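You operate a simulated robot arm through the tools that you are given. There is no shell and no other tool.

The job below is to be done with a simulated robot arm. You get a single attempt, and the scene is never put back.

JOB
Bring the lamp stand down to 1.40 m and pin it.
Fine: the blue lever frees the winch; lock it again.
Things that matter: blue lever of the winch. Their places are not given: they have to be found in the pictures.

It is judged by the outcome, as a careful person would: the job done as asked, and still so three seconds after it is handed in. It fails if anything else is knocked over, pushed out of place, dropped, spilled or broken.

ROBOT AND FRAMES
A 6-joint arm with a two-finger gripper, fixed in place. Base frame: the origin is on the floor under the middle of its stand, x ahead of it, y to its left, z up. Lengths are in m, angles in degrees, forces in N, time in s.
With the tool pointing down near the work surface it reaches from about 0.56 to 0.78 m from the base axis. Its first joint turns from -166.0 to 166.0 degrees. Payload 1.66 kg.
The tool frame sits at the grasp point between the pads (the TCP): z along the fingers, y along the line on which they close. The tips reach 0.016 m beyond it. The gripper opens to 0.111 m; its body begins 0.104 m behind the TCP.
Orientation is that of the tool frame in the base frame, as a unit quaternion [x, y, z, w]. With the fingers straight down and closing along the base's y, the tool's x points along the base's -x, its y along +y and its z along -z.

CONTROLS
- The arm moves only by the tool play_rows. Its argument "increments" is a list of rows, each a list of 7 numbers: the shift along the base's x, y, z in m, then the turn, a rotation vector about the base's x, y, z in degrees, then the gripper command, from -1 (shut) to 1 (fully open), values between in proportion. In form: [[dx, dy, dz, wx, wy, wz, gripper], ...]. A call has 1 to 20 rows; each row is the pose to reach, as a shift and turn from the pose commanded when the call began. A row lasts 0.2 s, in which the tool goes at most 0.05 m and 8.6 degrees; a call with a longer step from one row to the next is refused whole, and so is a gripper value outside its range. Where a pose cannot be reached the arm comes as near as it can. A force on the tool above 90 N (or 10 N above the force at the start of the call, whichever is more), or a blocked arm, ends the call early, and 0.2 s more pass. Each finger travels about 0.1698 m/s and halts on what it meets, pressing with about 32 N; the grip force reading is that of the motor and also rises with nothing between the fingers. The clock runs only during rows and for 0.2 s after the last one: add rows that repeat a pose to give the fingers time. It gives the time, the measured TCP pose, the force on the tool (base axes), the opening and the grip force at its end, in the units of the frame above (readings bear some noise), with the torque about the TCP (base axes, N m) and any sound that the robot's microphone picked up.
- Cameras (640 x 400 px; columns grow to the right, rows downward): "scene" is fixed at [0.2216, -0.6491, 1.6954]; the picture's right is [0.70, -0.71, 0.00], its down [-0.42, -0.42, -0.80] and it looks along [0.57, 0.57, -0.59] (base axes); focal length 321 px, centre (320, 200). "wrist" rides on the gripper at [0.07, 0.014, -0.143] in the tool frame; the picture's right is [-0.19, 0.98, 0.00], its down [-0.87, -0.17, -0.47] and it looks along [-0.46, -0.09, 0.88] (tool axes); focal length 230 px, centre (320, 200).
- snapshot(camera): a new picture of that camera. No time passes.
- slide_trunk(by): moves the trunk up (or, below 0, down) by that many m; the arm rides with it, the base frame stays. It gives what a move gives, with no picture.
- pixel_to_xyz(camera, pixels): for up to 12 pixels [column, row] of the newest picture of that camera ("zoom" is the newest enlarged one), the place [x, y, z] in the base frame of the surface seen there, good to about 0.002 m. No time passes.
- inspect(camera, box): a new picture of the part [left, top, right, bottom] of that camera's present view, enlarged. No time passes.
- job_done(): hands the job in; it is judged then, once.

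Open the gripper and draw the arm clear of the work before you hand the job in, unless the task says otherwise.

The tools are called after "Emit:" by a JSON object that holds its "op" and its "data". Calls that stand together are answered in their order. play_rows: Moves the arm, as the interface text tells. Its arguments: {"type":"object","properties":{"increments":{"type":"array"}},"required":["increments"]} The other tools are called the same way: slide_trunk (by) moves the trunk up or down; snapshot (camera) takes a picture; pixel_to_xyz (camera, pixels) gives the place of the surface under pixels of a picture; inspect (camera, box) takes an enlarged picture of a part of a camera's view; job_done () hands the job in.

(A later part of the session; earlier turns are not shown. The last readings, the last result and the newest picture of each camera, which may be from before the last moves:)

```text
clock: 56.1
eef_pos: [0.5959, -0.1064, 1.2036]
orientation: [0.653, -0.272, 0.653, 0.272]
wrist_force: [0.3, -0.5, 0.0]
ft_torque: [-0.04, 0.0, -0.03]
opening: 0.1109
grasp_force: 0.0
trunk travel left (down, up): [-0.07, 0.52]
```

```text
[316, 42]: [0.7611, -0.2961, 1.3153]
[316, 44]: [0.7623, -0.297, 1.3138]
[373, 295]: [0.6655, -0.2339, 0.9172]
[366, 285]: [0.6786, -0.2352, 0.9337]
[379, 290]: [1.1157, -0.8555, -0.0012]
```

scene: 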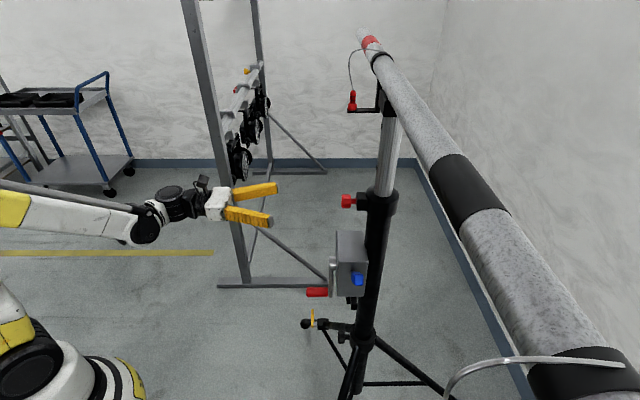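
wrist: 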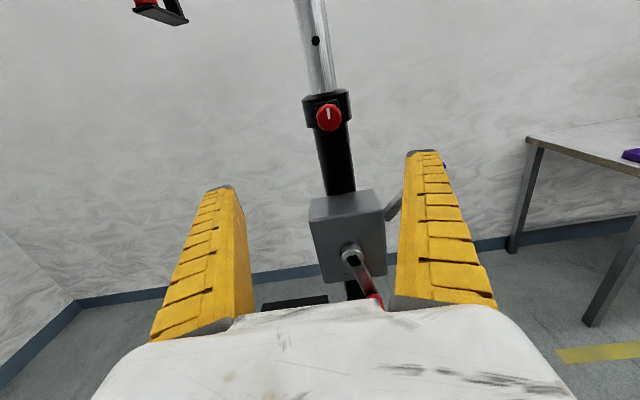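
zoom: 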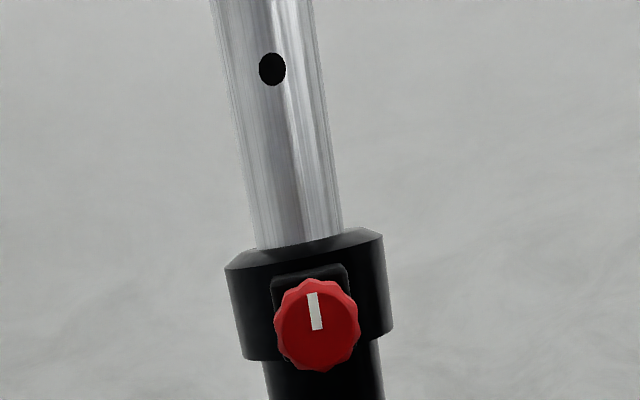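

Nothing has changed in 3 s: the mast has come to rest, so the pin is in the hole after all and now carries the weight. I'll go back to the handle (now near θ≈−13°) to crank the mast up a little and take the weight off the pin before pulling it.

Emit:
{"op": "play_rows", "data": {"increments": [[-0.001, -0.008, -0.036, 3.54, 3.54, 0, 1], [-0.002, -0.016, -0.072, 7.07, 7.07, 0, 1], [-0.003, -0.024, -0.108, 10.6, 10.6, 0, 1], [-0.004, -0.031, -0.144, 14.14, 14.14, 0, 1], [-0.005, -0.039, -0.18, 17.7, 17.7, 0, 1], [-0.006, -0.047, -0.216, 21.2, 21.2, 0, 1], [-0.007, -0.054, -0.2526, 24.75, 24.75, 0, 1], [-0.007, -0.054, -0.2526, 24.75, 24.75, 0, 1]]}}

Emit:
{"op": "snapshot", "data": {"camera": "wrist"}}

Emit:
{"op": "inspect", "data": {"camera": "wrist", "box": [170, 0, 410, 200]}}

```text
clock: 57.9
eef_pos: [0.5886, -0.1578, 0.9492]
orientation: [0.82, -0.34, 0.426, 0.177]
wrist_force: [-0.2, -0.5, 0.2]
ft_torque: [0.0, 0.01, 0.01]
opening: 0.111
grasp_force: 0.0
trunk travel left (down, up): [-0.07, 0.52]
```

```text
taken
```

wrist: 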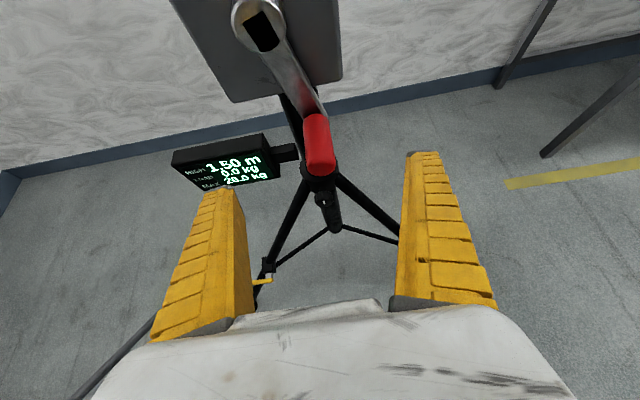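

```text
2.00 times, centred on (290, 100) of wrist
```

zoom: 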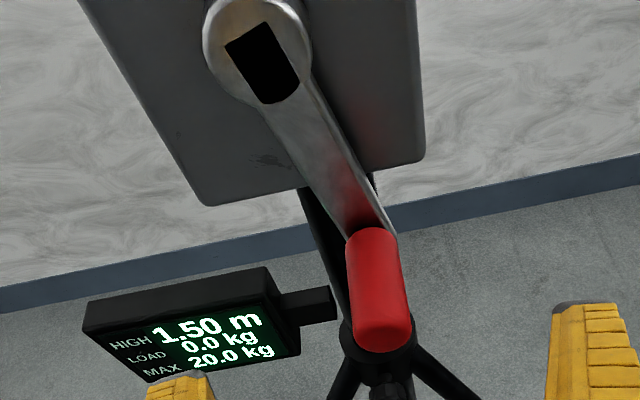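

Emit:
{"op": "pixel_to_xyz", "data": {"camera": "wrist", "pixels": [[318, 125], [319, 145], [320, 168], [308, 145], [330, 145], [262, 30], [308, 150]]}}

```text
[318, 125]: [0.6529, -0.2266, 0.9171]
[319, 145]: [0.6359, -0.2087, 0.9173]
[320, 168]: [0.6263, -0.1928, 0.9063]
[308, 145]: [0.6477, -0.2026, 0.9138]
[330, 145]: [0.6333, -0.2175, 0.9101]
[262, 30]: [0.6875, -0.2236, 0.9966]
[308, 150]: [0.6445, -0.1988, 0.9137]
```

The handle is at s≈0.303, t≈0.597, z≈0.906 (θ≈−13°) and the readout is still 1.50 m / 0.0 kg. I'll move in and close on the handle.

Emit:
{"op": "play_rows", "data": {"increments": [[0.0165, -0.0174, -0.0146, 0, 0, 0, 1], [0.033, -0.0348, -0.029, 0, 0, 0, 1], [0.0499, -0.0522, -0.0437, 0, 0, 0, 0.6], [0.0499, -0.0522, -0.0437, 0, 0, 0, 0], [0.0499, -0.0522, -0.0437, 0, 0, 0, -0.6], [0.0499, -0.0522, -0.0437, 0, 0, 0, -1], [0.0499, -0.0522, -0.0437, 0, 0, 0, -1], [0.0499, -0.0522, -0.0437, 0, 0, 0, -1]]}}

Emit:
{"op": "snapshot", "data": {"camera": "wrist"}}

```text
clock: 59.7
eef_pos: [0.6404, -0.2082, 0.9056]
orientation: [0.819, -0.34, 0.427, 0.178]
wrist_force: [0.2, 4.5, 8.6]
ft_torque: [-0.47, -0.47, 0.05]
opening: 0.0229
grasp_force: 33.5
trunk travel left (down, up): [-0.07, 0.52]
```

```text
taken
```

wrist: 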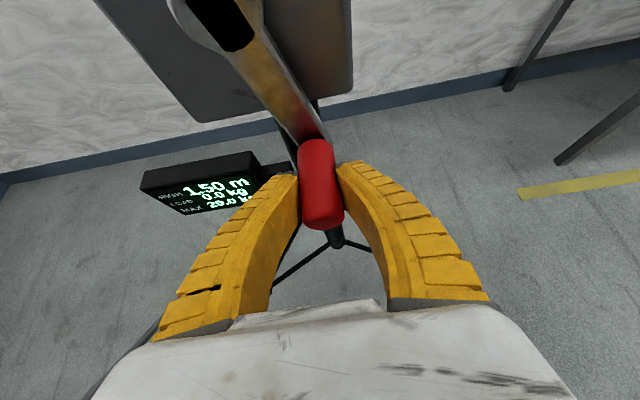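

Firm grip, forces small. I'll crank clockwise from −13° to about +19°, just short of the upper stop, to lift the mast off the pin.

Emit:
{"op": "play_rows", "data": {"increments": [[0.0035, 0.0035, -0.001, 0, 0, 0, -1], [0.0071, 0.0071, -0.0018, 0, 0, 0, -1], [0.0142, 0.0142, -0.0025, 0, 0, 0, -1], [0.0214, 0.0214, -0.0021, 0, 0, 0, -1], [0.0285, 0.0285, -0.0007, 0, 0, 0, -1], [0.0355, 0.0355, 0.0017, 0, 0, 0, -1], [0.0385, 0.0385, 0.0031, 0, 0, 0, -1], [0.0385, 0.0385, 0.0031, 0, 0, 0, -1]]}}

Emit:
{"op": "snapshot", "data": {"camera": "wrist"}}

Emit:
{"op": "inspect", "data": {"camera": "scene", "box": [330, 90, 430, 220]}}

```text
clock: 61.5
eef_pos: [0.6768, -0.1708, 0.91]
orientation: [0.819, -0.34, 0.426, 0.178]
wrist_force: [-13.5, 2.6, -27.6]
ft_torque: [0.23, 0.31, -0.01]
opening: 0.0209
grasp_force: 34.3
trunk travel left (down, up): [-0.07, 0.52]
```

```text
taken
```

wrist: 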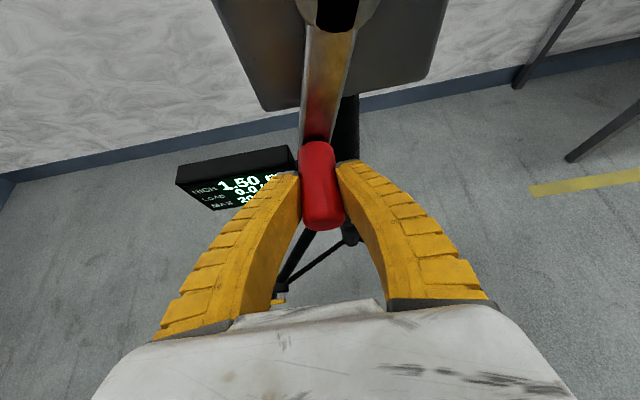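

```text
3.08 times, centred on (380, 155) of scene
```

zoom: 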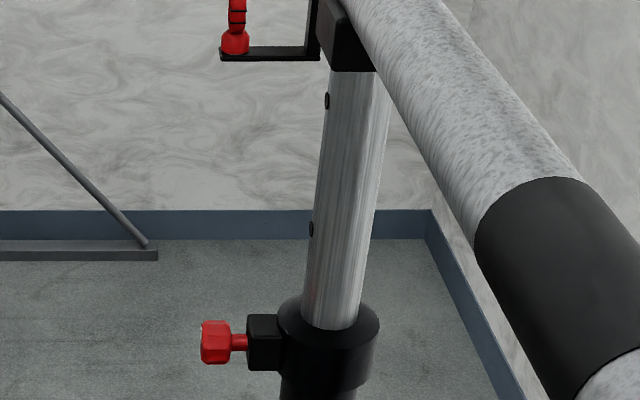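

The mast is lifted (hole at zoom row 100.5, was 112 at rest) with about 8 N on the crank. Now I'll release the handle and move quickly to a pre-grasp in front of the knob while the winch creeps.

Emit:
{"op": "play_rows", "data": {"increments": [[0, 0, 0, 0, 0, 0, 0.6], [-0.01, 0.01, 0.01, 0, 0, 0, 1], [-0.03, 0.03, 0.035, 0, 0, 0, 1], [-0.05, 0.05, 0.065, -3.5, -3.5, 0, 1], [-0.06, 0.06, 0.1, -8, -8, 0, 1], [-0.065, 0.062, 0.14, -13, -13, 0, 1], [-0.065, 0.06, 0.18, -18, -18, 0, 1], [-0.06, 0.05, 0.22, -22, -22, 0, 1], [-0.05, 0.035, 0.26, -24.75, -24.75, 0, 1], [-0.035, 0.01, 0.295, -24.75, -24.75, 0, 1], [-0.0181, -0.0191, 0.3135, -24.75, -24.75, 0, 1]]}}

Emit:
{"op": "snapshot", "data": {"camera": "wrist"}}

Emit:
{"op": "inspect", "data": {"camera": "scene", "box": [330, 90, 430, 220]}}

```text
clock: 63.9
eef_pos: [0.6608, -0.1915, 1.2236]
orientation: [0.652, -0.272, 0.654, 0.272]
wrist_force: [0.2, -0.2, -0.6]
ft_torque: [-0.02, -0.01, 0.02]
opening: 0.1111
grasp_force: 0.0
trunk travel left (down, up): [-0.07, 0.52]
```

```text
taken
```

wrist: 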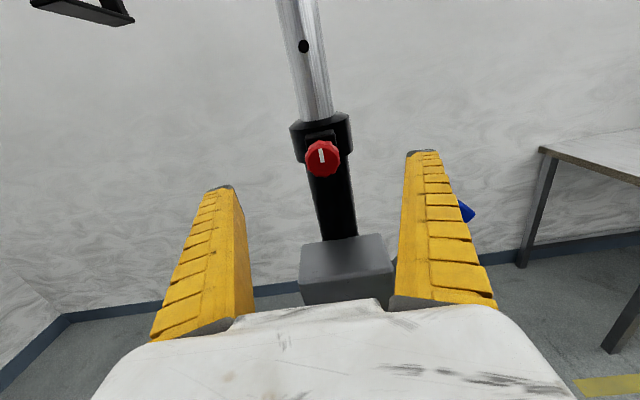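

```text
3.08 times, centred on (380, 155) of scene
```

zoom: 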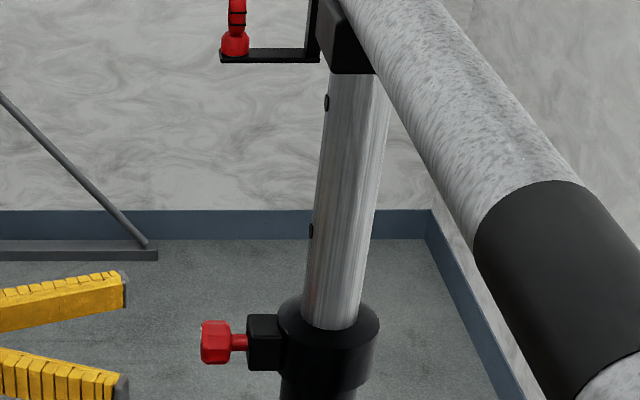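

Hole at zoom row 102.5, still well above rest. I'll check the knob position (322,159) relative to the tool.

Emit:
{"op": "pixel_to_xyz", "data": {"camera": "wrist", "pixels": [[303, 46], [322, 159], [308, 160], [337, 160], [322, 142], [323, 173], [318, 138], [345, 150]]}}

```text
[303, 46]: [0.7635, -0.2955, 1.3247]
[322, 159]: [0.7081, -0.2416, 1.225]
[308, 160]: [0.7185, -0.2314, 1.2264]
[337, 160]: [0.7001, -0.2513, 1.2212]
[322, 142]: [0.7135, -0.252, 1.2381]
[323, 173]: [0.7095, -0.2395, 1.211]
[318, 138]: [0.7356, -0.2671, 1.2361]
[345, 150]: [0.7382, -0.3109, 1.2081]
```

Knob centre s≈0.331, face at t≈0.672, z≈1.2235. I'll advance straight onto it and close the fingers on the knob.

Emit:
{"op": "play_rows", "data": {"increments": [[0.019, -0.0194, 0, 0, 0, 0, 1], [0.038, -0.0388, 0, 0, 0, 0, 1], [0.0569, -0.0581, 0, 0, 0, 0, 0.8], [0.0569, -0.0581, 0, 0, 0, 0, 0.2], [0.0569, -0.0581, 0, 0, 0, 0, -0.3], [0.0569, -0.0581, 0, 0, 0, 0, -1], [0.0569, -0.0581, 0, 0, 0, 0, -1]]}}

Emit:
{"op": "snapshot", "data": {"camera": "wrist"}}

Emit:
{"op": "inspect", "data": {"camera": "scene", "box": [310, 160, 410, 230]}}

```text
clock: 65.5
eef_pos: [0.7156, -0.25, 1.2201]
orientation: [0.653, -0.272, 0.653, 0.272]
wrist_force: [-3.6, -2.0, -2.6]
ft_torque: [-0.49, -0.49, -0.03]
opening: 0.0282
grasp_force: 34.4
trunk travel left (down, up): [-0.07, 0.52]
```

```text
taken
```

wrist: 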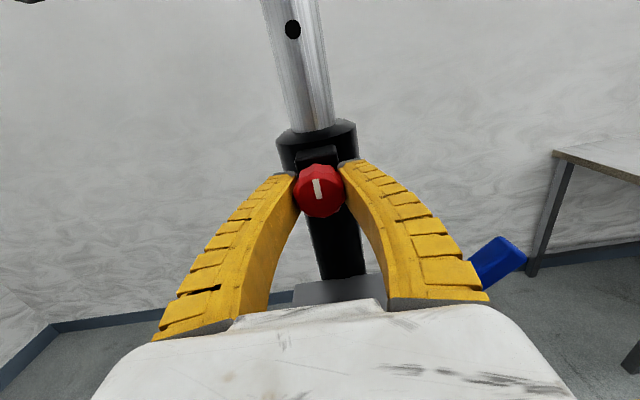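

```text
5.71 times, centred on (360, 195) of scene
```

zoom: 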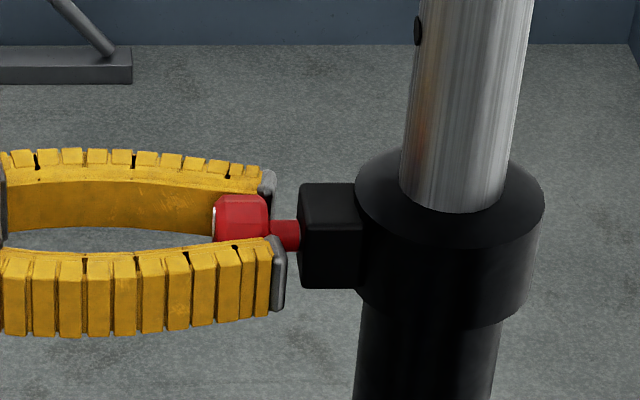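

Knob is gripped (opening 0.028, 34 N). I'll pull it outward gently by a few millimetres and read the force.

Emit:
{"op": "play_rows", "data": {"increments": [[-0.0021, 0.0021, 0, 0, 0, 0, -1], [-0.0042, 0.0042, 0, 0, 0, 0, -1], [-0.0042, 0.0042, 0, 0, 0, 0, -1]]}}

Emit:
{"op": "inspect", "data": {"camera": "scene", "box": [310, 160, 410, 230]}}

```text
clock: 66.3
eef_pos: [0.712, -0.2463, 1.2211]
orientation: [0.653, -0.272, 0.653, 0.271]
wrist_force: [-2.4, -2.1, -6.3]
ft_torque: [-0.29, -0.35, -0.03]
opening: 0.0267
grasp_force: 33.9
trunk travel left (down, up): [-0.07, 0.52]
```

```text
5.71 times, centred on (360, 195) of scene
```

zoom: 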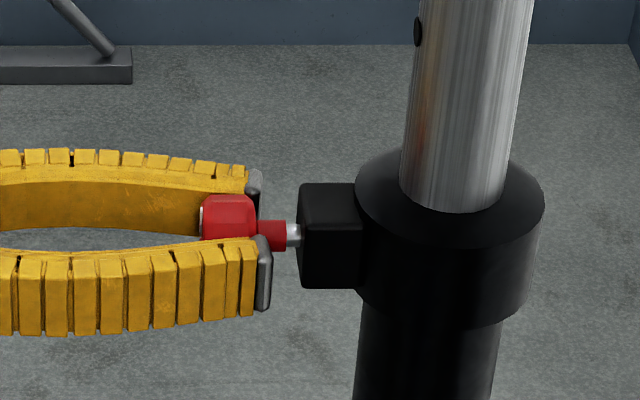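

The knob came out about 5 mm with almost no force and a steel shaft shows at its root: a pull-out pin without a strong spring. I'll keep pulling in small steps, watching the force for a stop.

Emit:
{"op": "play_rows", "data": {"increments": [[-0.0025, 0.0025, 0, 0, 0, 0, -1], [-0.005, 0.005, 0, 0, 0, 0, -1], [-0.0075, 0.0075, 0, 0, 0, 0, -1], [-0.0075, 0.0075, 0, 0, 0, 0, -1]]}}

Emit:
{"op": "inspect", "data": {"camera": "scene", "box": [310, 160, 410, 230]}}

Emit:
{"op": "snapshot", "data": {"camera": "wrist"}}

```text
clock: 67.3
eef_pos: [0.7051, -0.2373, 1.2217]
orientation: [0.653, -0.272, 0.653, 0.271]
wrist_force: [-7.2, -5.7, -23.3]
ft_torque: [0.24, 0.08, -0.02]
opening: 0.0255
grasp_force: 34.2
trunk travel left (down, up): [-0.07, 0.52]
```

```text
5.71 times, centred on (360, 195) of scene
```

zoom: 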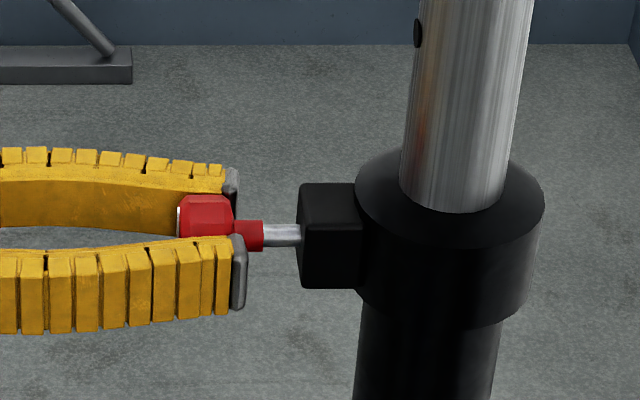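

```text
taken
```

wrist: 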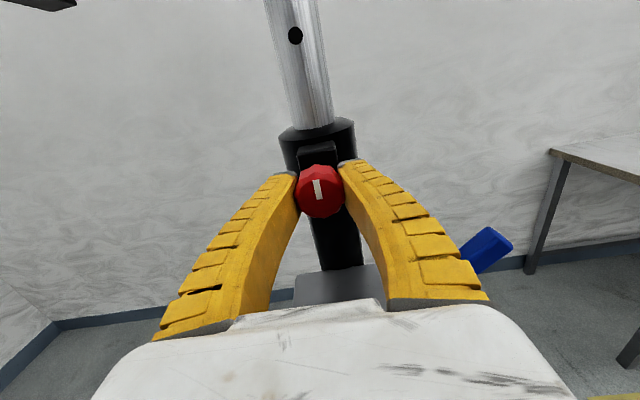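

16 mm out, no pull force yet, but −23 N vertical since I'm holding it slightly too high. I'll lower 2–3 mm while pulling on.

Emit:
{"op": "play_rows", "data": {"increments": [[0, 0, -0.002, 0, 0, 0, -1], [-0.0018, 0.0018, -0.003, 0, 0, 0, -1], [-0.0036, 0.0036, -0.003, 0, 0, 0, -1], [-0.0036, 0.0036, -0.003, 0, 0, 0, -1]]}}

Emit:
{"op": "inspect", "data": {"camera": "scene", "box": [310, 160, 410, 230]}}

```text
clock: 68.3
eef_pos: [0.6998, -0.2337, 1.221]
orientation: [0.653, -0.271, 0.653, 0.272]
wrist_force: [-0.8, -2.2, 15.1]
ft_torque: [-0.12, -0.03, -0.02]
opening: 0.025
grasp_force: 34.1
trunk travel left (down, up): [-0.07, 0.52]
```

```text
5.71 times, centred on (360, 195) of scene
```

zoom: 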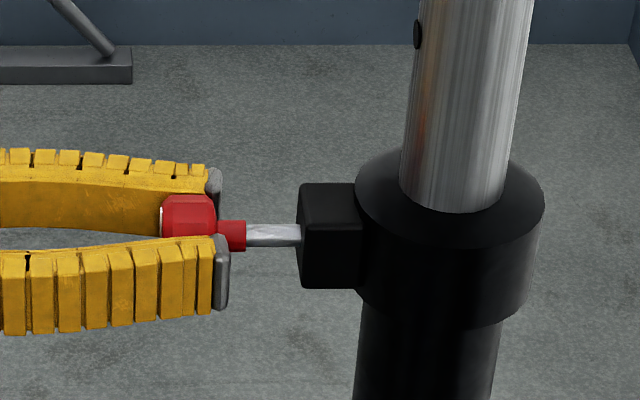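

22 mm out and still no pull resistance. I'll continue another 6 mm, correcting the height by 1 mm.

Emit:
{"op": "play_rows", "data": {"increments": [[-0.0015, 0.0015, 0.001, 0, 0, 0, -1], [-0.003, 0.003, 0.001, 0, 0, 0, -1], [-0.0043, 0.0043, 0.001, 0, 0, 0, -1], [-0.0043, 0.0043, 0.001, 0, 0, 0, -1]]}}

Emit:
{"op": "inspect", "data": {"camera": "scene", "box": [310, 160, 410, 230]}}

```text
clock: 69.3
eef_pos: [0.6958, -0.2294, 1.2211]
orientation: [0.653, -0.272, 0.654, 0.27]
wrist_force: [-2.6, -1.8, 3.5]
ft_torque: [0.01, -0.04, -0.02]
opening: 0.0253
grasp_force: 33.8
trunk travel left (down, up): [-0.07, 0.52]
```

```text
5.71 times, centred on (360, 195) of scene
```

zoom: 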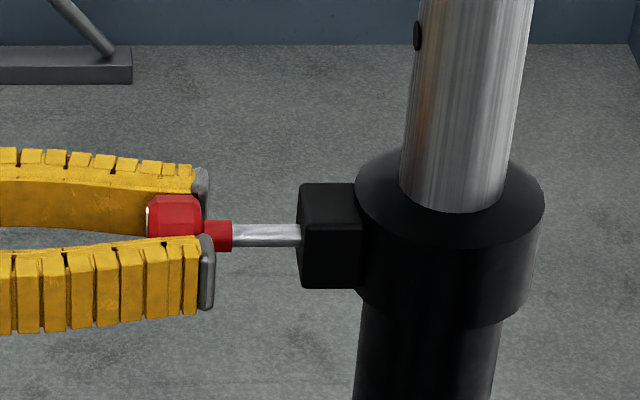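

28 mm out, still free. I'll pull 4 mm more and then hold still while the mast sinks past its former rest height, to see whether the pin has cleared the tube.

Emit:
{"op": "play_rows", "data": {"increments": [[-0.0014, 0.0014, 0, 0, 0, 0, -1], [-0.0028, 0.0028, 0, 0, 0, 0, -1], [-0.0028, 0.0028, 0, 0, 0, 0, -1], [-0.0028, 0.0028, 0, 0, 0, 0, -1], [-0.0028, 0.0028, 0, 0, 0, 0, -1], [-0.0028, 0.0028, 0, 0, 0, 0, -1], [-0.0028, 0.0028, 0, 0, 0, 0, -1], [-0.0028, 0.0028, 0, 0, 0, 0, -1], [-0.0028, 0.0028, 0, 0, 0, 0, -1]]}}

Emit:
{"op": "snapshot", "data": {"camera": "wrist"}}

Emit:
{"op": "inspect", "data": {"camera": "scene", "box": [330, 90, 430, 220]}}

```text
clock: 71.3
eef_pos: [0.6924, -0.2251, 1.2217]
orientation: [0.653, -0.272, 0.653, 0.272]
wrist_force: [-4.2, -2.9, 11.3]
ft_torque: [-0.06, -0.06, -0.04]
opening: 0.0249
grasp_force: 34.0
trunk travel left (down, up): [-0.07, 0.52]
```

```text
taken
```

wrist: 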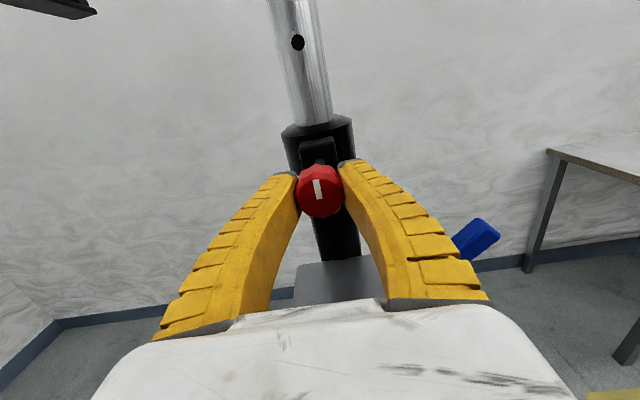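

```text
3.08 times, centred on (380, 155) of scene
```

zoom: 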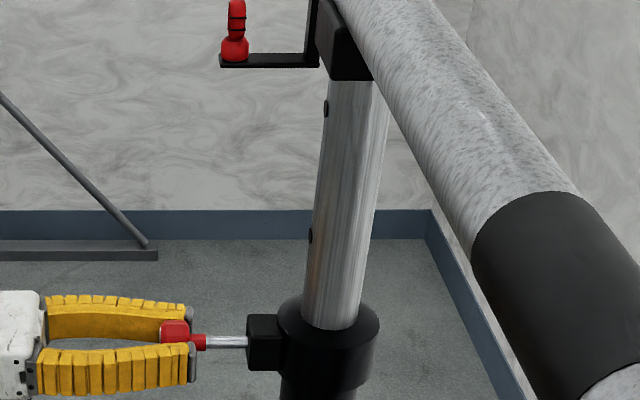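

Hole at zoom row 108 (rest level was 112) and the pin hand force is small. I'll hold and wait about 3 s to see if the mast passes the old rest level.

Emit:
{"op": "play_rows", "data": {"increments": [[0, 0, 0, 0, 0, 0, -1], [0, 0, 0, 0, 0, 0, -1], [0, 0, 0, 0, 0, 0, -1], [0, 0, 0, 0, 0, 0, -1], [0, 0, 0, 0, 0, 0, -1], [0, 0, 0, 0, 0, 0, -1], [0, 0, 0, 0, 0, 0, -1], [0, 0, 0, 0, 0, 0, -1], [0, 0, 0, 0, 0, 0, -1], [0, 0, 0, 0, 0, 0, -1], [0, 0, 0, 0, 0, 0, -1], [0, 0, 0, 0, 0, 0, -1], [0, 0, 0, 0, 0, 0, -1], [0, 0, 0, 0, 0, 0, -1], [0, 0, 0, 0, 0, 0, -1], [0, 0, 0, 0, 0, 0, -1], [0, 0, 0, 0, 0, 0, -1], [0, 0, 0, 0, 0, 0, -1]]}}

Emit:
{"op": "snapshot", "data": {"camera": "wrist"}}

Emit:
{"op": "inspect", "data": {"camera": "scene", "box": [330, 90, 430, 220]}}

```text
clock: 75.1
eef_pos: [0.6928, -0.2259, 1.2221]
orientation: [0.652, -0.272, 0.654, 0.271]
wrist_force: [-4.0, -4.2, 8.4]
ft_torque: [-0.05, -0.08, -0.03]
opening: 0.0249
grasp_force: 34.6
trunk travel left (down, up): [-0.07, 0.52]
```

```text
taken
```

wrist: 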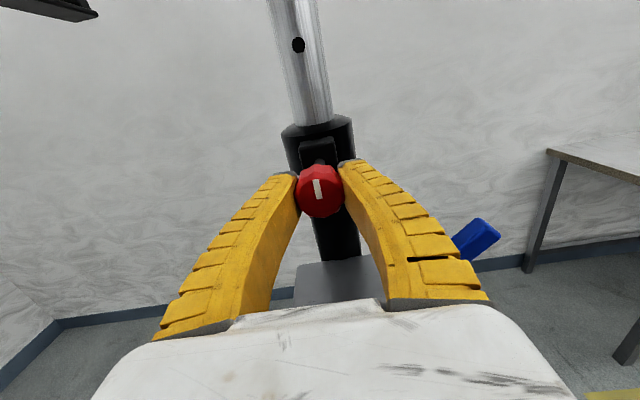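

```text
3.08 times, centred on (380, 155) of scene
```

zoom: 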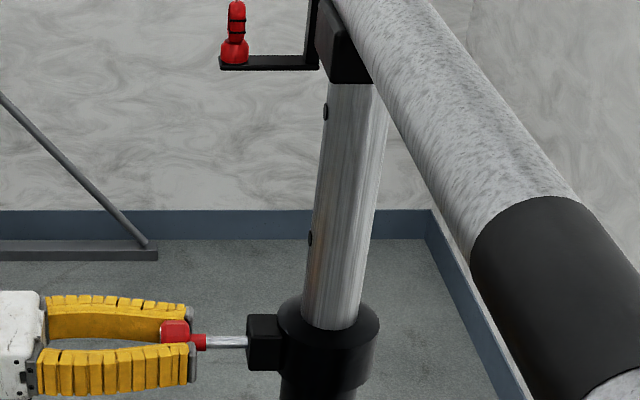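

Hole now at row 112, exactly the old rest level. I'll wait a further 3 s to see whether it goes on.

Emit:
{"op": "play_rows", "data": {"increments": [[0, 0, 0, 0, 0, 0, -1], [0, 0, 0, 0, 0, 0, -1], [0, 0, 0, 0, 0, 0, -1], [0, 0, 0, 0, 0, 0, -1], [0, 0, 0, 0, 0, 0, -1], [0, 0, 0, 0, 0, 0, -1], [0, 0, 0, 0, 0, 0, -1], [0, 0, 0, 0, 0, 0, -1], [0, 0, 0, 0, 0, 0, -1], [0, 0, 0, 0, 0, 0, -1], [0, 0, 0, 0, 0, 0, -1], [0, 0, 0, 0, 0, 0, -1], [0, 0, 0, 0, 0, 0, -1], [0, 0, 0, 0, 0, 0, -1], [0, 0, 0, 0, 0, 0, -1]]}}

Emit:
{"op": "snapshot", "data": {"camera": "wrist"}}

Emit:
{"op": "inspect", "data": {"camera": "scene", "box": [330, 90, 430, 220]}}

Emit:
{"op": "pixel_to_xyz", "data": {"camera": "wrist", "pixels": [[298, 44], [298, 46], [298, 42], [320, 155], [318, 130]]}}

```text
clock: 78.3
eef_pos: [0.692, -0.2258, 1.2218]
orientation: [0.652, -0.272, 0.653, 0.271]
wrist_force: [-3.3, -3.9, 7.9]
ft_torque: [-0.02, -0.04, -0.05]
opening: 0.0253
grasp_force: 33.8
trunk travel left (down, up): [-0.07, 0.52]
```

```text
taken
```

wrist: 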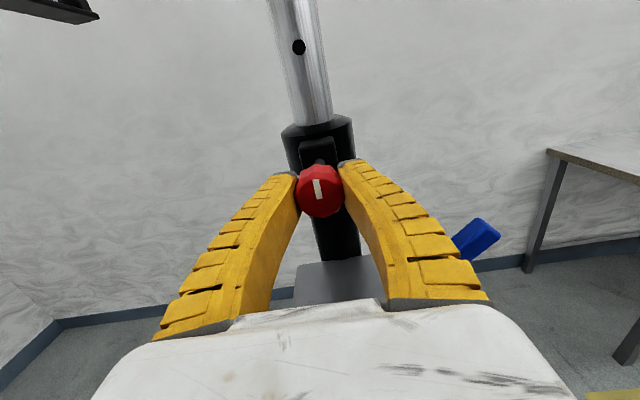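

```text
3.08 times, centred on (380, 155) of scene
```

zoom: 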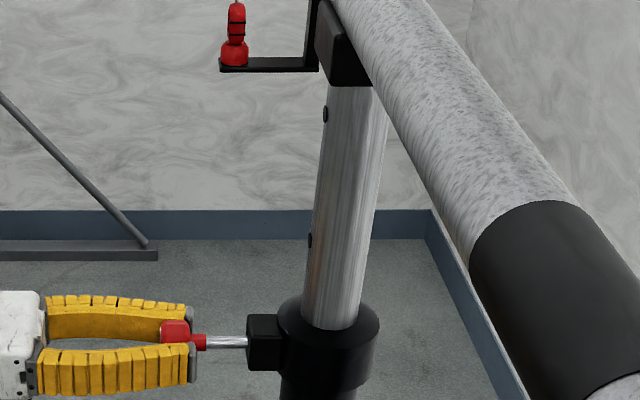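

```text
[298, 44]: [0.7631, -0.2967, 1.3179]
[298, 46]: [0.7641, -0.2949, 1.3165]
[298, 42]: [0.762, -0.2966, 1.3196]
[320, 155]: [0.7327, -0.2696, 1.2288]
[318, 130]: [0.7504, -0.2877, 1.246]
```

The hole has passed to row 114, below the old rest level, so the pin has cleared the tube and the mast is sinking at about 0.65 mm/s. I'll simply hold the pin safely in the gripper and let it sink, in three waits of about 4 s, then check.

Emit:
{"op": "play_rows", "data": {"increments": [[0, 0, 0, 0, 0, 0, -1], [0, 0, 0, 0, 0, 0, -1], [0, 0, 0, 0, 0, 0, -1], [0, 0, 0, 0, 0, 0, -1], [0, 0, 0, 0, 0, 0, -1], [0, 0, 0, 0, 0, 0, -1], [0, 0, 0, 0, 0, 0, -1], [0, 0, 0, 0, 0, 0, -1], [0, 0, 0, 0, 0, 0, -1], [0, 0, 0, 0, 0, 0, -1], [0, 0, 0, 0, 0, 0, -1], [0, 0, 0, 0, 0, 0, -1], [0, 0, 0, 0, 0, 0, -1], [0, 0, 0, 0, 0, 0, -1], [0, 0, 0, 0, 0, 0, -1], [0, 0, 0, 0, 0, 0, -1], [0, 0, 0, 0, 0, 0, -1], [0, 0, 0, 0, 0, 0, -1], [0, 0, 0, 0, 0, 0, -1], [0, 0, 0, 0, 0, 0, -1]]}}

Emit:
{"op": "play_rows", "data": {"increments": [[0, 0, 0, 0, 0, 0, -1], [0, 0, 0, 0, 0, 0, -1], [0, 0, 0, 0, 0, 0, -1], [0, 0, 0, 0, 0, 0, -1], [0, 0, 0, 0, 0, 0, -1], [0, 0, 0, 0, 0, 0, -1], [0, 0, 0, 0, 0, 0, -1], [0, 0, 0, 0, 0, 0, -1], [0, 0, 0, 0, 0, 0, -1], [0, 0, 0, 0, 0, 0, -1], [0, 0, 0, 0, 0, 0, -1], [0, 0, 0, 0, 0, 0, -1], [0, 0, 0, 0, 0, 0, -1], [0, 0, 0, 0, 0, 0, -1], [0, 0, 0, 0, 0, 0, -1], [0, 0, 0, 0, 0, 0, -1], [0, 0, 0, 0, 0, 0, -1], [0, 0, 0, 0, 0, 0, -1], [0, 0, 0, 0, 0, 0, -1], [0, 0, 0, 0, 0, 0, -1]]}}

Emit:
{"op": "play_rows", "data": {"increments": [[0, 0, 0, 0, 0, 0, -1], [0, 0, 0, 0, 0, 0, -1], [0, 0, 0, 0, 0, 0, -1], [0, 0, 0, 0, 0, 0, -1], [0, 0, 0, 0, 0, 0, -1], [0, 0, 0, 0, 0, 0, -1], [0, 0, 0, 0, 0, 0, -1], [0, 0, 0, 0, 0, 0, -1], [0, 0, 0, 0, 0, 0, -1], [0, 0, 0, 0, 0, 0, -1], [0, 0, 0, 0, 0, 0, -1], [0, 0, 0, 0, 0, 0, -1], [0, 0, 0, 0, 0, 0, -1], [0, 0, 0, 0, 0, 0, -1], [0, 0, 0, 0, 0, 0, -1], [0, 0, 0, 0, 0, 0, -1], [0, 0, 0, 0, 0, 0, -1], [0, 0, 0, 0, 0, 0, -1], [0, 0, 0, 0, 0, 0, -1], [0, 0, 0, 0, 0, 0, -1]]}}

Emit:
{"op": "snapshot", "data": {"camera": "wrist"}}

Emit:
{"op": "snapshot", "data": {"camera": "scene"}}

Emit:
{"op": "inspect", "data": {"camera": "scene", "box": [330, 90, 430, 220]}}

```text
clock: 82.5
eef_pos: [0.6924, -0.2253, 1.2205]
orientation: [0.652, -0.272, 0.654, 0.271]
wrist_force: [-4.2, -4.2, 6.9]
ft_torque: [-0.04, -0.08, -0.02]
opening: 0.0252
grasp_force: 33.8
trunk travel left (down, up): [-0.07, 0.52]
```

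```text
clock: 86.7
eef_pos: [0.6918, -0.2264, 1.2213]
orientation: [0.653, -0.272, 0.653, 0.271]
wrist_force: [-4.7, -4.0, 8.1]
ft_torque: [-0.03, -0.05, -0.05]
opening: 0.0253
grasp_force: 33.8
trunk travel left (down, up): [-0.07, 0.52]
```

```text
clock: 90.9
eef_pos: [0.6926, -0.2256, 1.2215]
orientation: [0.652, -0.271, 0.654, 0.27]
wrist_force: [-4.6, -4.5, 6.0]
ft_torque: [-0.04, -0.05, -0.07]
opening: 0.025
grasp_force: 33.6
trunk travel left (down, up): [-0.07, 0.52]
```

```text
taken
```

wrist: 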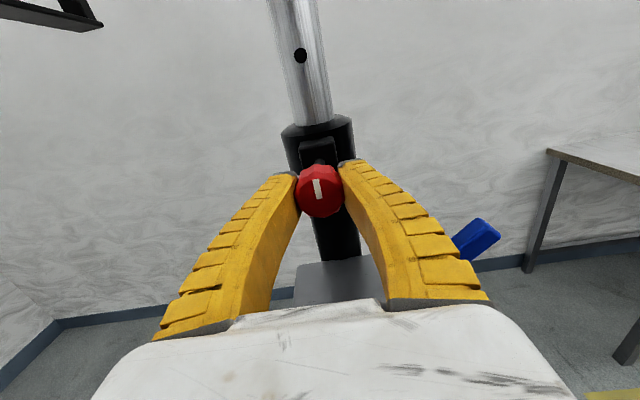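

```text
taken
```

scene: 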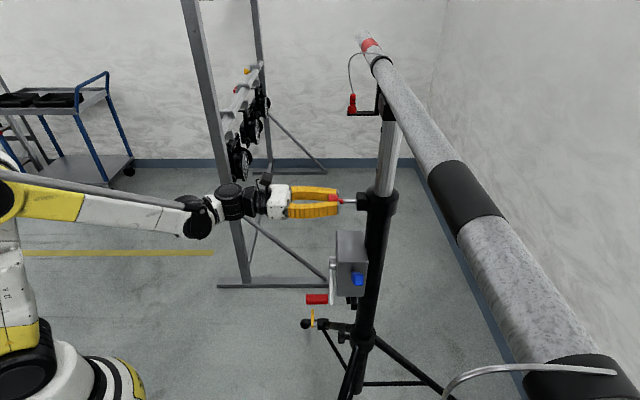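

```text
3.08 times, centred on (380, 155) of scene
```

zoom: 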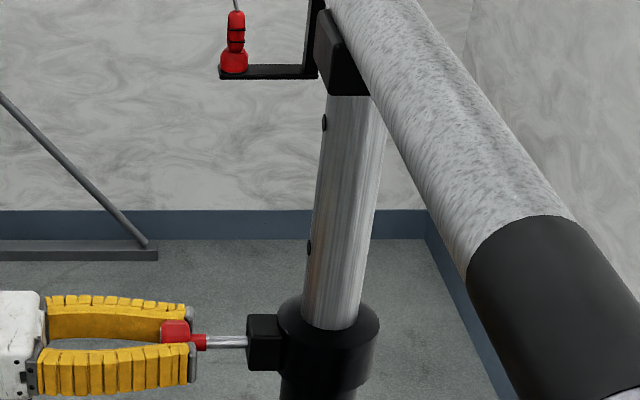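

Row 122 now: about 10 mm below the start and still sinking at only ~0.46 mm/s, so cranking will be much quicker. First I'll test whether the pin stays put in its block by opening the fingers gently around it.

Emit:
{"op": "play_rows", "data": {"increments": [[0, 0, 0, 0, 0, 0, -0.45], [0, 0, 0, 0, 0, 0, -0.3], [0, 0, 0, 0, 0, 0, -0.3]]}}

Emit:
{"op": "snapshot", "data": {"camera": "wrist"}}

Emit:
{"op": "inspect", "data": {"camera": "scene", "box": [310, 160, 410, 230]}}

```text
clock: 91.7
eef_pos: [0.6934, -0.2257, 1.2203]
orientation: [0.653, -0.271, 0.653, 0.271]
wrist_force: [0.7, -0.4, -0.1]
ft_torque: [0.02, 0.01, -0.01]
opening: 0.0413
grasp_force: 2.0
trunk travel left (down, up): [-0.07, 0.52]
```

```text
taken
```

wrist: 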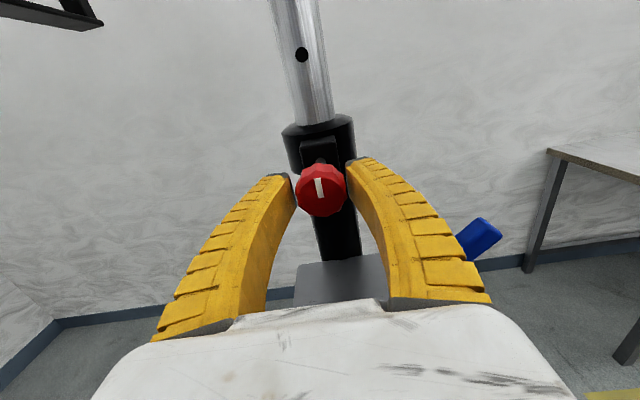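

```text
5.71 times, centred on (360, 195) of scene
```

zoom: 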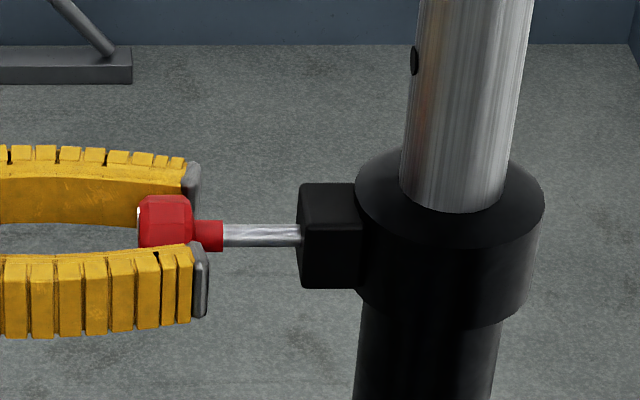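

The pin stays where it is in the block (knob at zoom x 138–192). I'll wait a second with the fingers loosely around it to be sure it doesn't slide either way.

Emit:
{"op": "play_rows", "data": {"increments": [[0, 0, 0, 0, 0, 0, -0.2], [0, 0, 0, 0, 0, 0, -0.1], [0, 0, 0, 0, 0, 0, 0], [0, 0, 0, 0, 0, 0, 0.1], [0, 0, 0, 0, 0, 0, 0.1], [0, 0, 0, 0, 0, 0, 0.1]]}}

Emit:
{"op": "inspect", "data": {"camera": "scene", "box": [310, 160, 410, 230]}}

```text
clock: 93.1
eef_pos: [0.6948, -0.2257, 1.2202]
orientation: [0.652, -0.273, 0.653, 0.272]
wrist_force: [-0.1, -0.1, 0.3]
ft_torque: [0.01, 0.04, -0.02]
opening: 0.0628
grasp_force: 1.0
trunk travel left (down, up): [-0.07, 0.52]
```

```text
5.71 times, centred on (360, 195) of scene
```

zoom: 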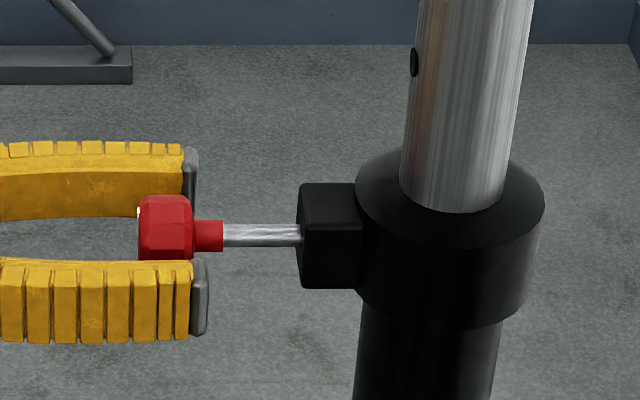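

The pin is stable in its block. I'll back the open fingers straight off the knob and go to a pre-grasp at the crank handle, now expected near θ≈−44°.

Emit:
{"op": "play_rows", "data": {"increments": [[-0.02, 0.02, 0, 0, 0, 0, 1], [-0.045, 0.045, 0, 0, 0, 0, 1], [-0.071, 0.071, 0, 0, 0, 0, 1], [-0.09, 0.075, -0.03, 4, 4, 0, 1], [-0.105, 0.07, -0.065, 8.5, 8.5, 0, 1], [-0.12, 0.065, -0.1, 13, 13, 0, 1], [-0.13, 0.055, -0.14, 17.5, 17.5, 0, 1], [-0.14, 0.048, -0.18, 21.5, 21.5, 0, 1], [-0.1446, 0.04, -0.22, 24.75, 24.75, 0, 1], [-0.1446, 0.04, -0.2405, 24.75, 24.75, 0, 1], [-0.1446, 0.04, -0.2405, 24.75, 24.75, 0, 1]]}}

Emit:
{"op": "snapshot", "data": {"camera": "wrist"}}

Emit:
{"op": "snapshot", "data": {"camera": "scene"}}

```text
clock: 95.5
eef_pos: [0.5483, -0.1859, 0.9772]
orientation: [0.819, -0.34, 0.427, 0.178]
wrist_force: [0.1, 0.1, 0.8]
ft_torque: [0.0, 0.0, -0.03]
opening: 0.111
grasp_force: 0.1
trunk travel left (down, up): [-0.07, 0.52]
```

```text
taken
```

wrist: 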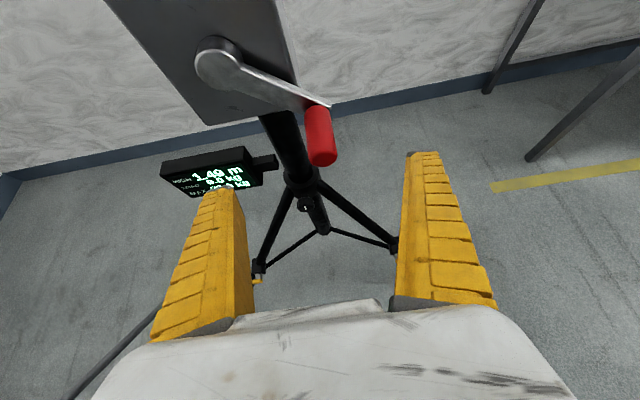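

```text
taken
```

scene: 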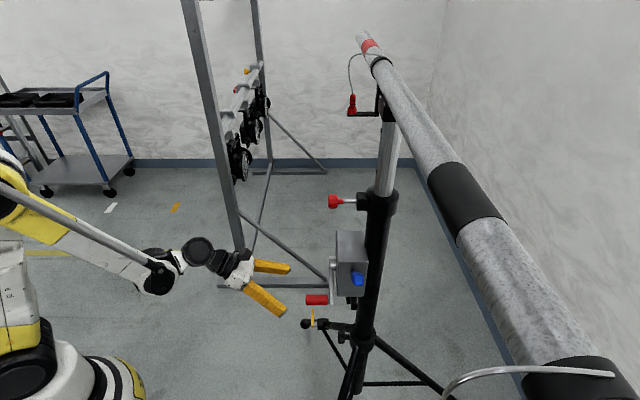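

Handle is at (320,135) in the wrist view. I'll read the display and measure the handle.

Emit:
{"op": "inspect", "data": {"camera": "wrist", "box": [150, 20, 350, 200]}}

Emit:
{"op": "pixel_to_xyz", "data": {"camera": "wrist", "pixels": [[317, 115], [319, 135], [322, 162], [309, 135], [330, 133], [215, 60], [230, 75]]}}

```text
2.22 times, centred on (250, 110) of wrist
```

zoom: 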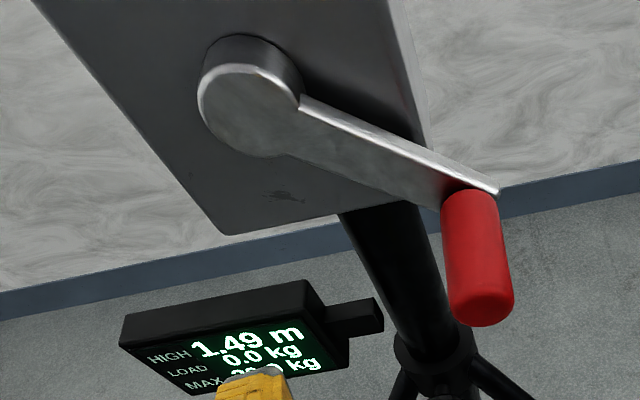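

```text
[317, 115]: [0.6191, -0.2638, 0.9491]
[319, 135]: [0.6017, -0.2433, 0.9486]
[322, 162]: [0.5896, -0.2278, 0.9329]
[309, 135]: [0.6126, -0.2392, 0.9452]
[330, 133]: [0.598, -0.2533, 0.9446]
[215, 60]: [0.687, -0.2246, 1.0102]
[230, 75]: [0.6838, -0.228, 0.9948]
```

The readout now says 1.49 m; the handle centre is at s≈0.254, t≈0.598, z≈0.937 (θ≈−47°). I'll move in and grip it.

Emit:
{"op": "play_rows", "data": {"increments": [[0.0185, -0.0196, -0.013, 0, 0, 0, 1], [0.037, -0.0392, -0.026, 0, 0, 0, 1], [0.0547, -0.0597, -0.0395, 0, 0, 0, 0.5], [0.0547, -0.0597, -0.0395, 0, 0, 0, -0.2], [0.0547, -0.0597, -0.0395, 0, 0, 0, -1], [0.0547, -0.0597, -0.0395, 0, 0, 0, -1]]}}

Emit:
{"op": "snapshot", "data": {"camera": "wrist"}}

```text
clock: 96.9
eef_pos: [0.6017, -0.2456, 0.944]
orientation: [0.819, -0.34, 0.426, 0.178]
wrist_force: [-3.2, 0.0, 3.0]
ft_torque: [0.4, 0.4, -0.03]
opening: 0.0251
grasp_force: 33.8
trunk travel left (down, up): [-0.07, 0.52]
```

```text
taken
```

wrist: 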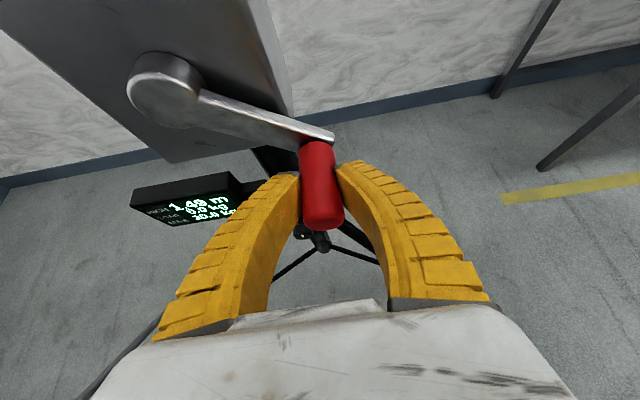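

Handle gripped at θ≈−51°. I'll crank counter-clockwise (lowering) along the arc to about −87° and check forces.

Emit:
{"op": "play_rows", "data": {"increments": [[-0.0042, -0.0042, 0.0081, 0, 0, 0, -1], [-0.0077, -0.0077, 0.0168, 0, 0, 0, -1], [-0.0106, -0.0106, 0.026, 0, 0, 0, -1], [-0.0128, -0.0128, 0.0356, 0, 0, 0, -1], [-0.0143, -0.0143, 0.0454, 0, 0, 0, -1], [-0.015, -0.015, 0.0554, 0, 0, 0, -1]]}}

Emit:
{"op": "snapshot", "data": {"camera": "wrist"}}

Emit:
{"op": "snapshot", "data": {"camera": "scene"}}

```text
clock: 98.3
eef_pos: [0.5867, -0.2613, 0.9966]
orientation: [0.819, -0.34, 0.427, 0.178]
wrist_force: [-18.5, -2.5, -1.2]
ft_torque: [0.18, 0.33, -0.05]
opening: 0.0251
grasp_force: 34.5
trunk travel left (down, up): [-0.07, 0.52]
```

```text
taken
```

wrist: 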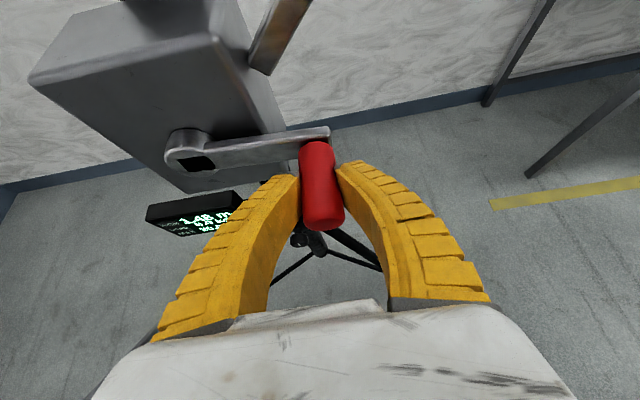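

```text
taken
```

scene: 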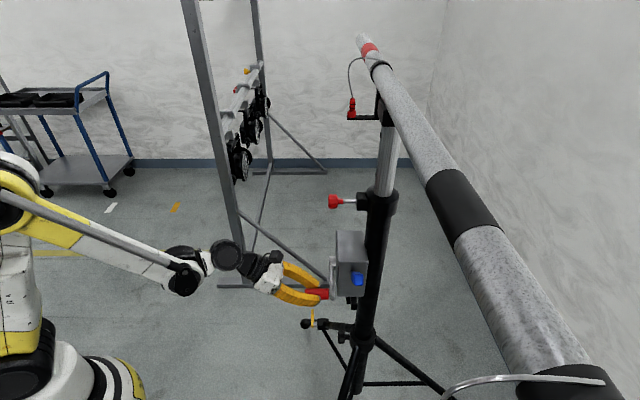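

Working well: readout 1.48 m, handle at θ≈−88°, tangential force near zero with about 15 N radial, so I'll widen the arc slightly and continue to −136°.

Emit:
{"op": "play_rows", "data": {"increments": [[-0.0026, -0.0026, 0.0104, 0, 0, 0, -1], [-0.0017, -0.0017, 0.0204, 0, 0, 0, -1], [-0.0001, -0.0001, 0.0303, 0, 0, 0, -1], [0.0023, 0.0023, 0.0399, 0, 0, 0, -1], [0.0053, 0.0053, 0.0491, 0, 0, 0, -1], [0.009, 0.009, 0.0578, 0, 0, 0, -1], [0.0133, 0.0133, 0.066, 0, 0, 0, -1], [0.0182, 0.0182, 0.0734, 0, 0, 0, -1]]}}

Emit:
{"op": "snapshot", "data": {"camera": "wrist"}}

Emit:
{"op": "snapshot", "data": {"camera": "scene"}}

```text
clock: 100.1
eef_pos: [0.6052, -0.2423, 1.0711]
orientation: [0.818, -0.34, 0.428, 0.178]
wrist_force: [-14.0, -8.2, 13.8]
ft_torque: [-0.02, 0.09, -0.08]
opening: 0.0247
grasp_force: 33.7
trunk travel left (down, up): [-0.07, 0.52]
```

```text
taken
```

wrist: 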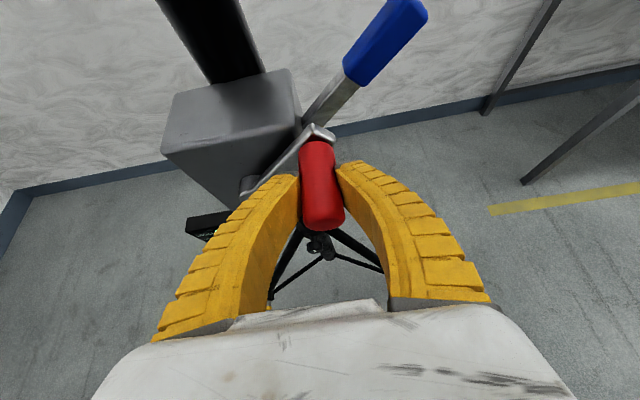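

```text
taken
```

scene: 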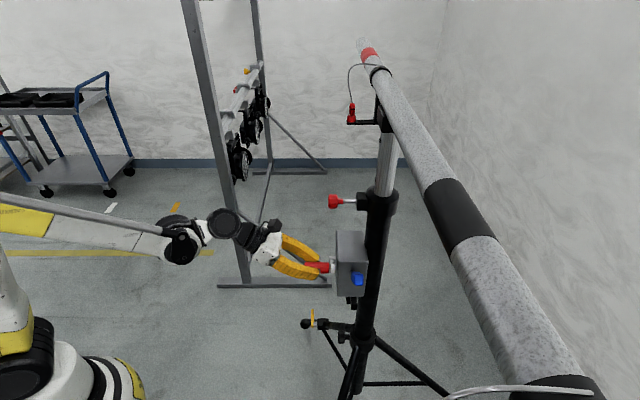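

θ≈−136°, with about 20 N radial outward only, so I'll use a slightly larger radius (0.0985) and go over the top to −202°.

Emit:
{"op": "play_rows", "data": {"increments": [[0.0048, 0.0048, 0.0093, 0, 0, 0, -1], [0.0107, 0.0107, 0.0152, 0, 0, 0, -1], [0.0171, 0.0171, 0.0202, 0, 0, 0, -1], [0.0238, 0.0238, 0.0243, 0, 0, 0, -1], [0.0308, 0.0308, 0.0273, 0, 0, 0, -1], [0.038, 0.038, 0.0292, 0, 0, 0, -1], [0.0453, 0.0453, 0.0301, 0, 0, 0, -1], [0.0525, 0.0525, 0.03, 0, 0, 0, -1], [0.0597, 0.0597, 0.0287, 0, 0, 0, -1], [0.0668, 0.0668, 0.0264, 0, 0, 0, -1], [0.0738, 0.0738, 0.023, 0, 0, 0, -1]]}}

Emit:
{"op": "snapshot", "data": {"camera": "wrist"}}

Emit:
{"op": "snapshot", "data": {"camera": "scene"}}

```text
clock: 102.5
eef_pos: [0.6803, -0.1664, 1.091]
orientation: [0.819, -0.341, 0.427, 0.177]
wrist_force: [8.0, 9.9, 23.1]
ft_torque: [-0.02, -0.02, 0.15]
opening: 0.0266
grasp_force: 33.5
trunk travel left (down, up): [-0.07, 0.52]
```

```text
taken
```

wrist: 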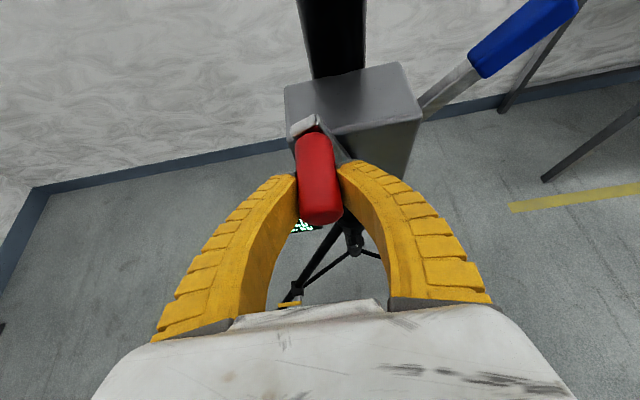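

```text
taken
```

scene: 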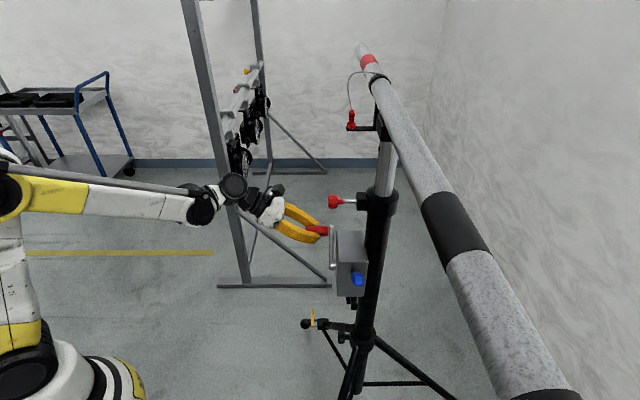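

θ≈−202°, forces mainly radial ~25 N, no tangential load. Continuing down the other side to −268°.

Emit:
{"op": "play_rows", "data": {"increments": [[0.0066, 0.0066, -0.0043, 0, 0, 0, -1], [0.0129, 0.0129, -0.0096, 0, 0, 0, -1], [0.0187, 0.0187, -0.0158, 0, 0, 0, -1], [0.024, 0.024, -0.0229, 0, 0, 0, -1], [0.0288, 0.0288, -0.0307, 0, 0, 0, -1], [0.033, 0.033, -0.0391, 0, 0, 0, -1], [0.0365, 0.0365, -0.0481, 0, 0, 0, -1], [0.0394, 0.0394, -0.0576, 0, 0, 0, -1], [0.0415, 0.0415, -0.0675, 0, 0, 0, -1], [0.0429, 0.0429, -0.0776, 0, 0, 0, -1], [0.0435, 0.0435, -0.0879, 0, 0, 0, -1]]}}

Emit:
{"op": "snapshot", "data": {"camera": "wrist"}}

Emit:
{"op": "snapshot", "data": {"camera": "scene"}}

Emit:
{"op": "inspect", "data": {"camera": "scene", "box": [330, 90, 430, 220]}}

```text
clock: 104.9
eef_pos: [0.7241, -0.1235, 1.0058]
orientation: [0.819, -0.341, 0.425, 0.178]
wrist_force: [-0.1, -0.1, -1.1]
ft_torque: [-0.01, 0.0, 0.03]
opening: 0.0001
grasp_force: 28.4
trunk travel left (down, up): [-0.07, 0.52]
```

```text
taken
```

wrist: 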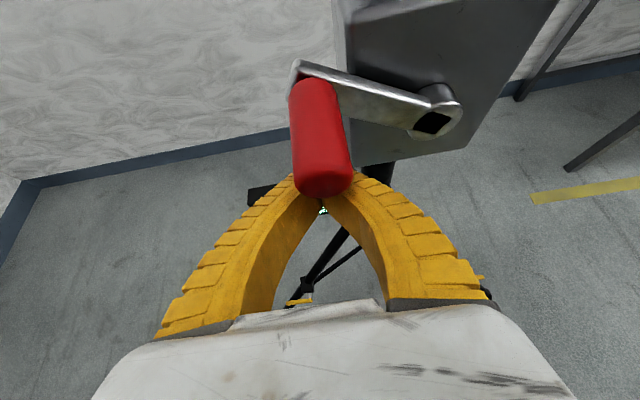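

```text
taken
```

scene: 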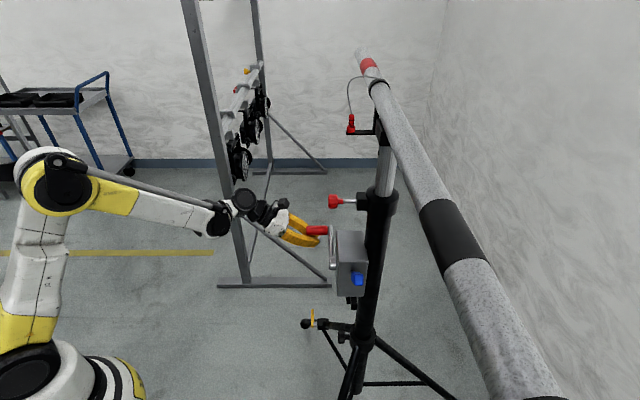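

```text
3.08 times, centred on (380, 155) of scene
```

zoom: 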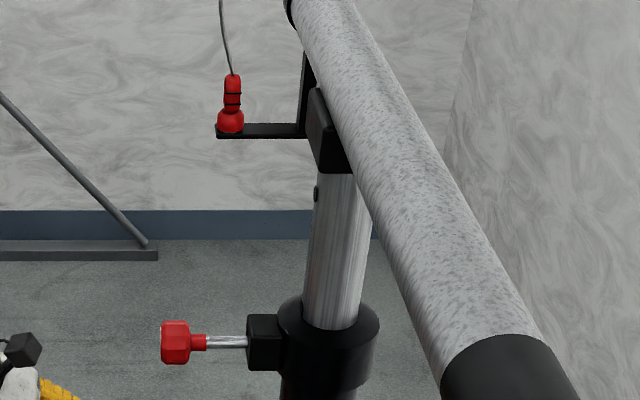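

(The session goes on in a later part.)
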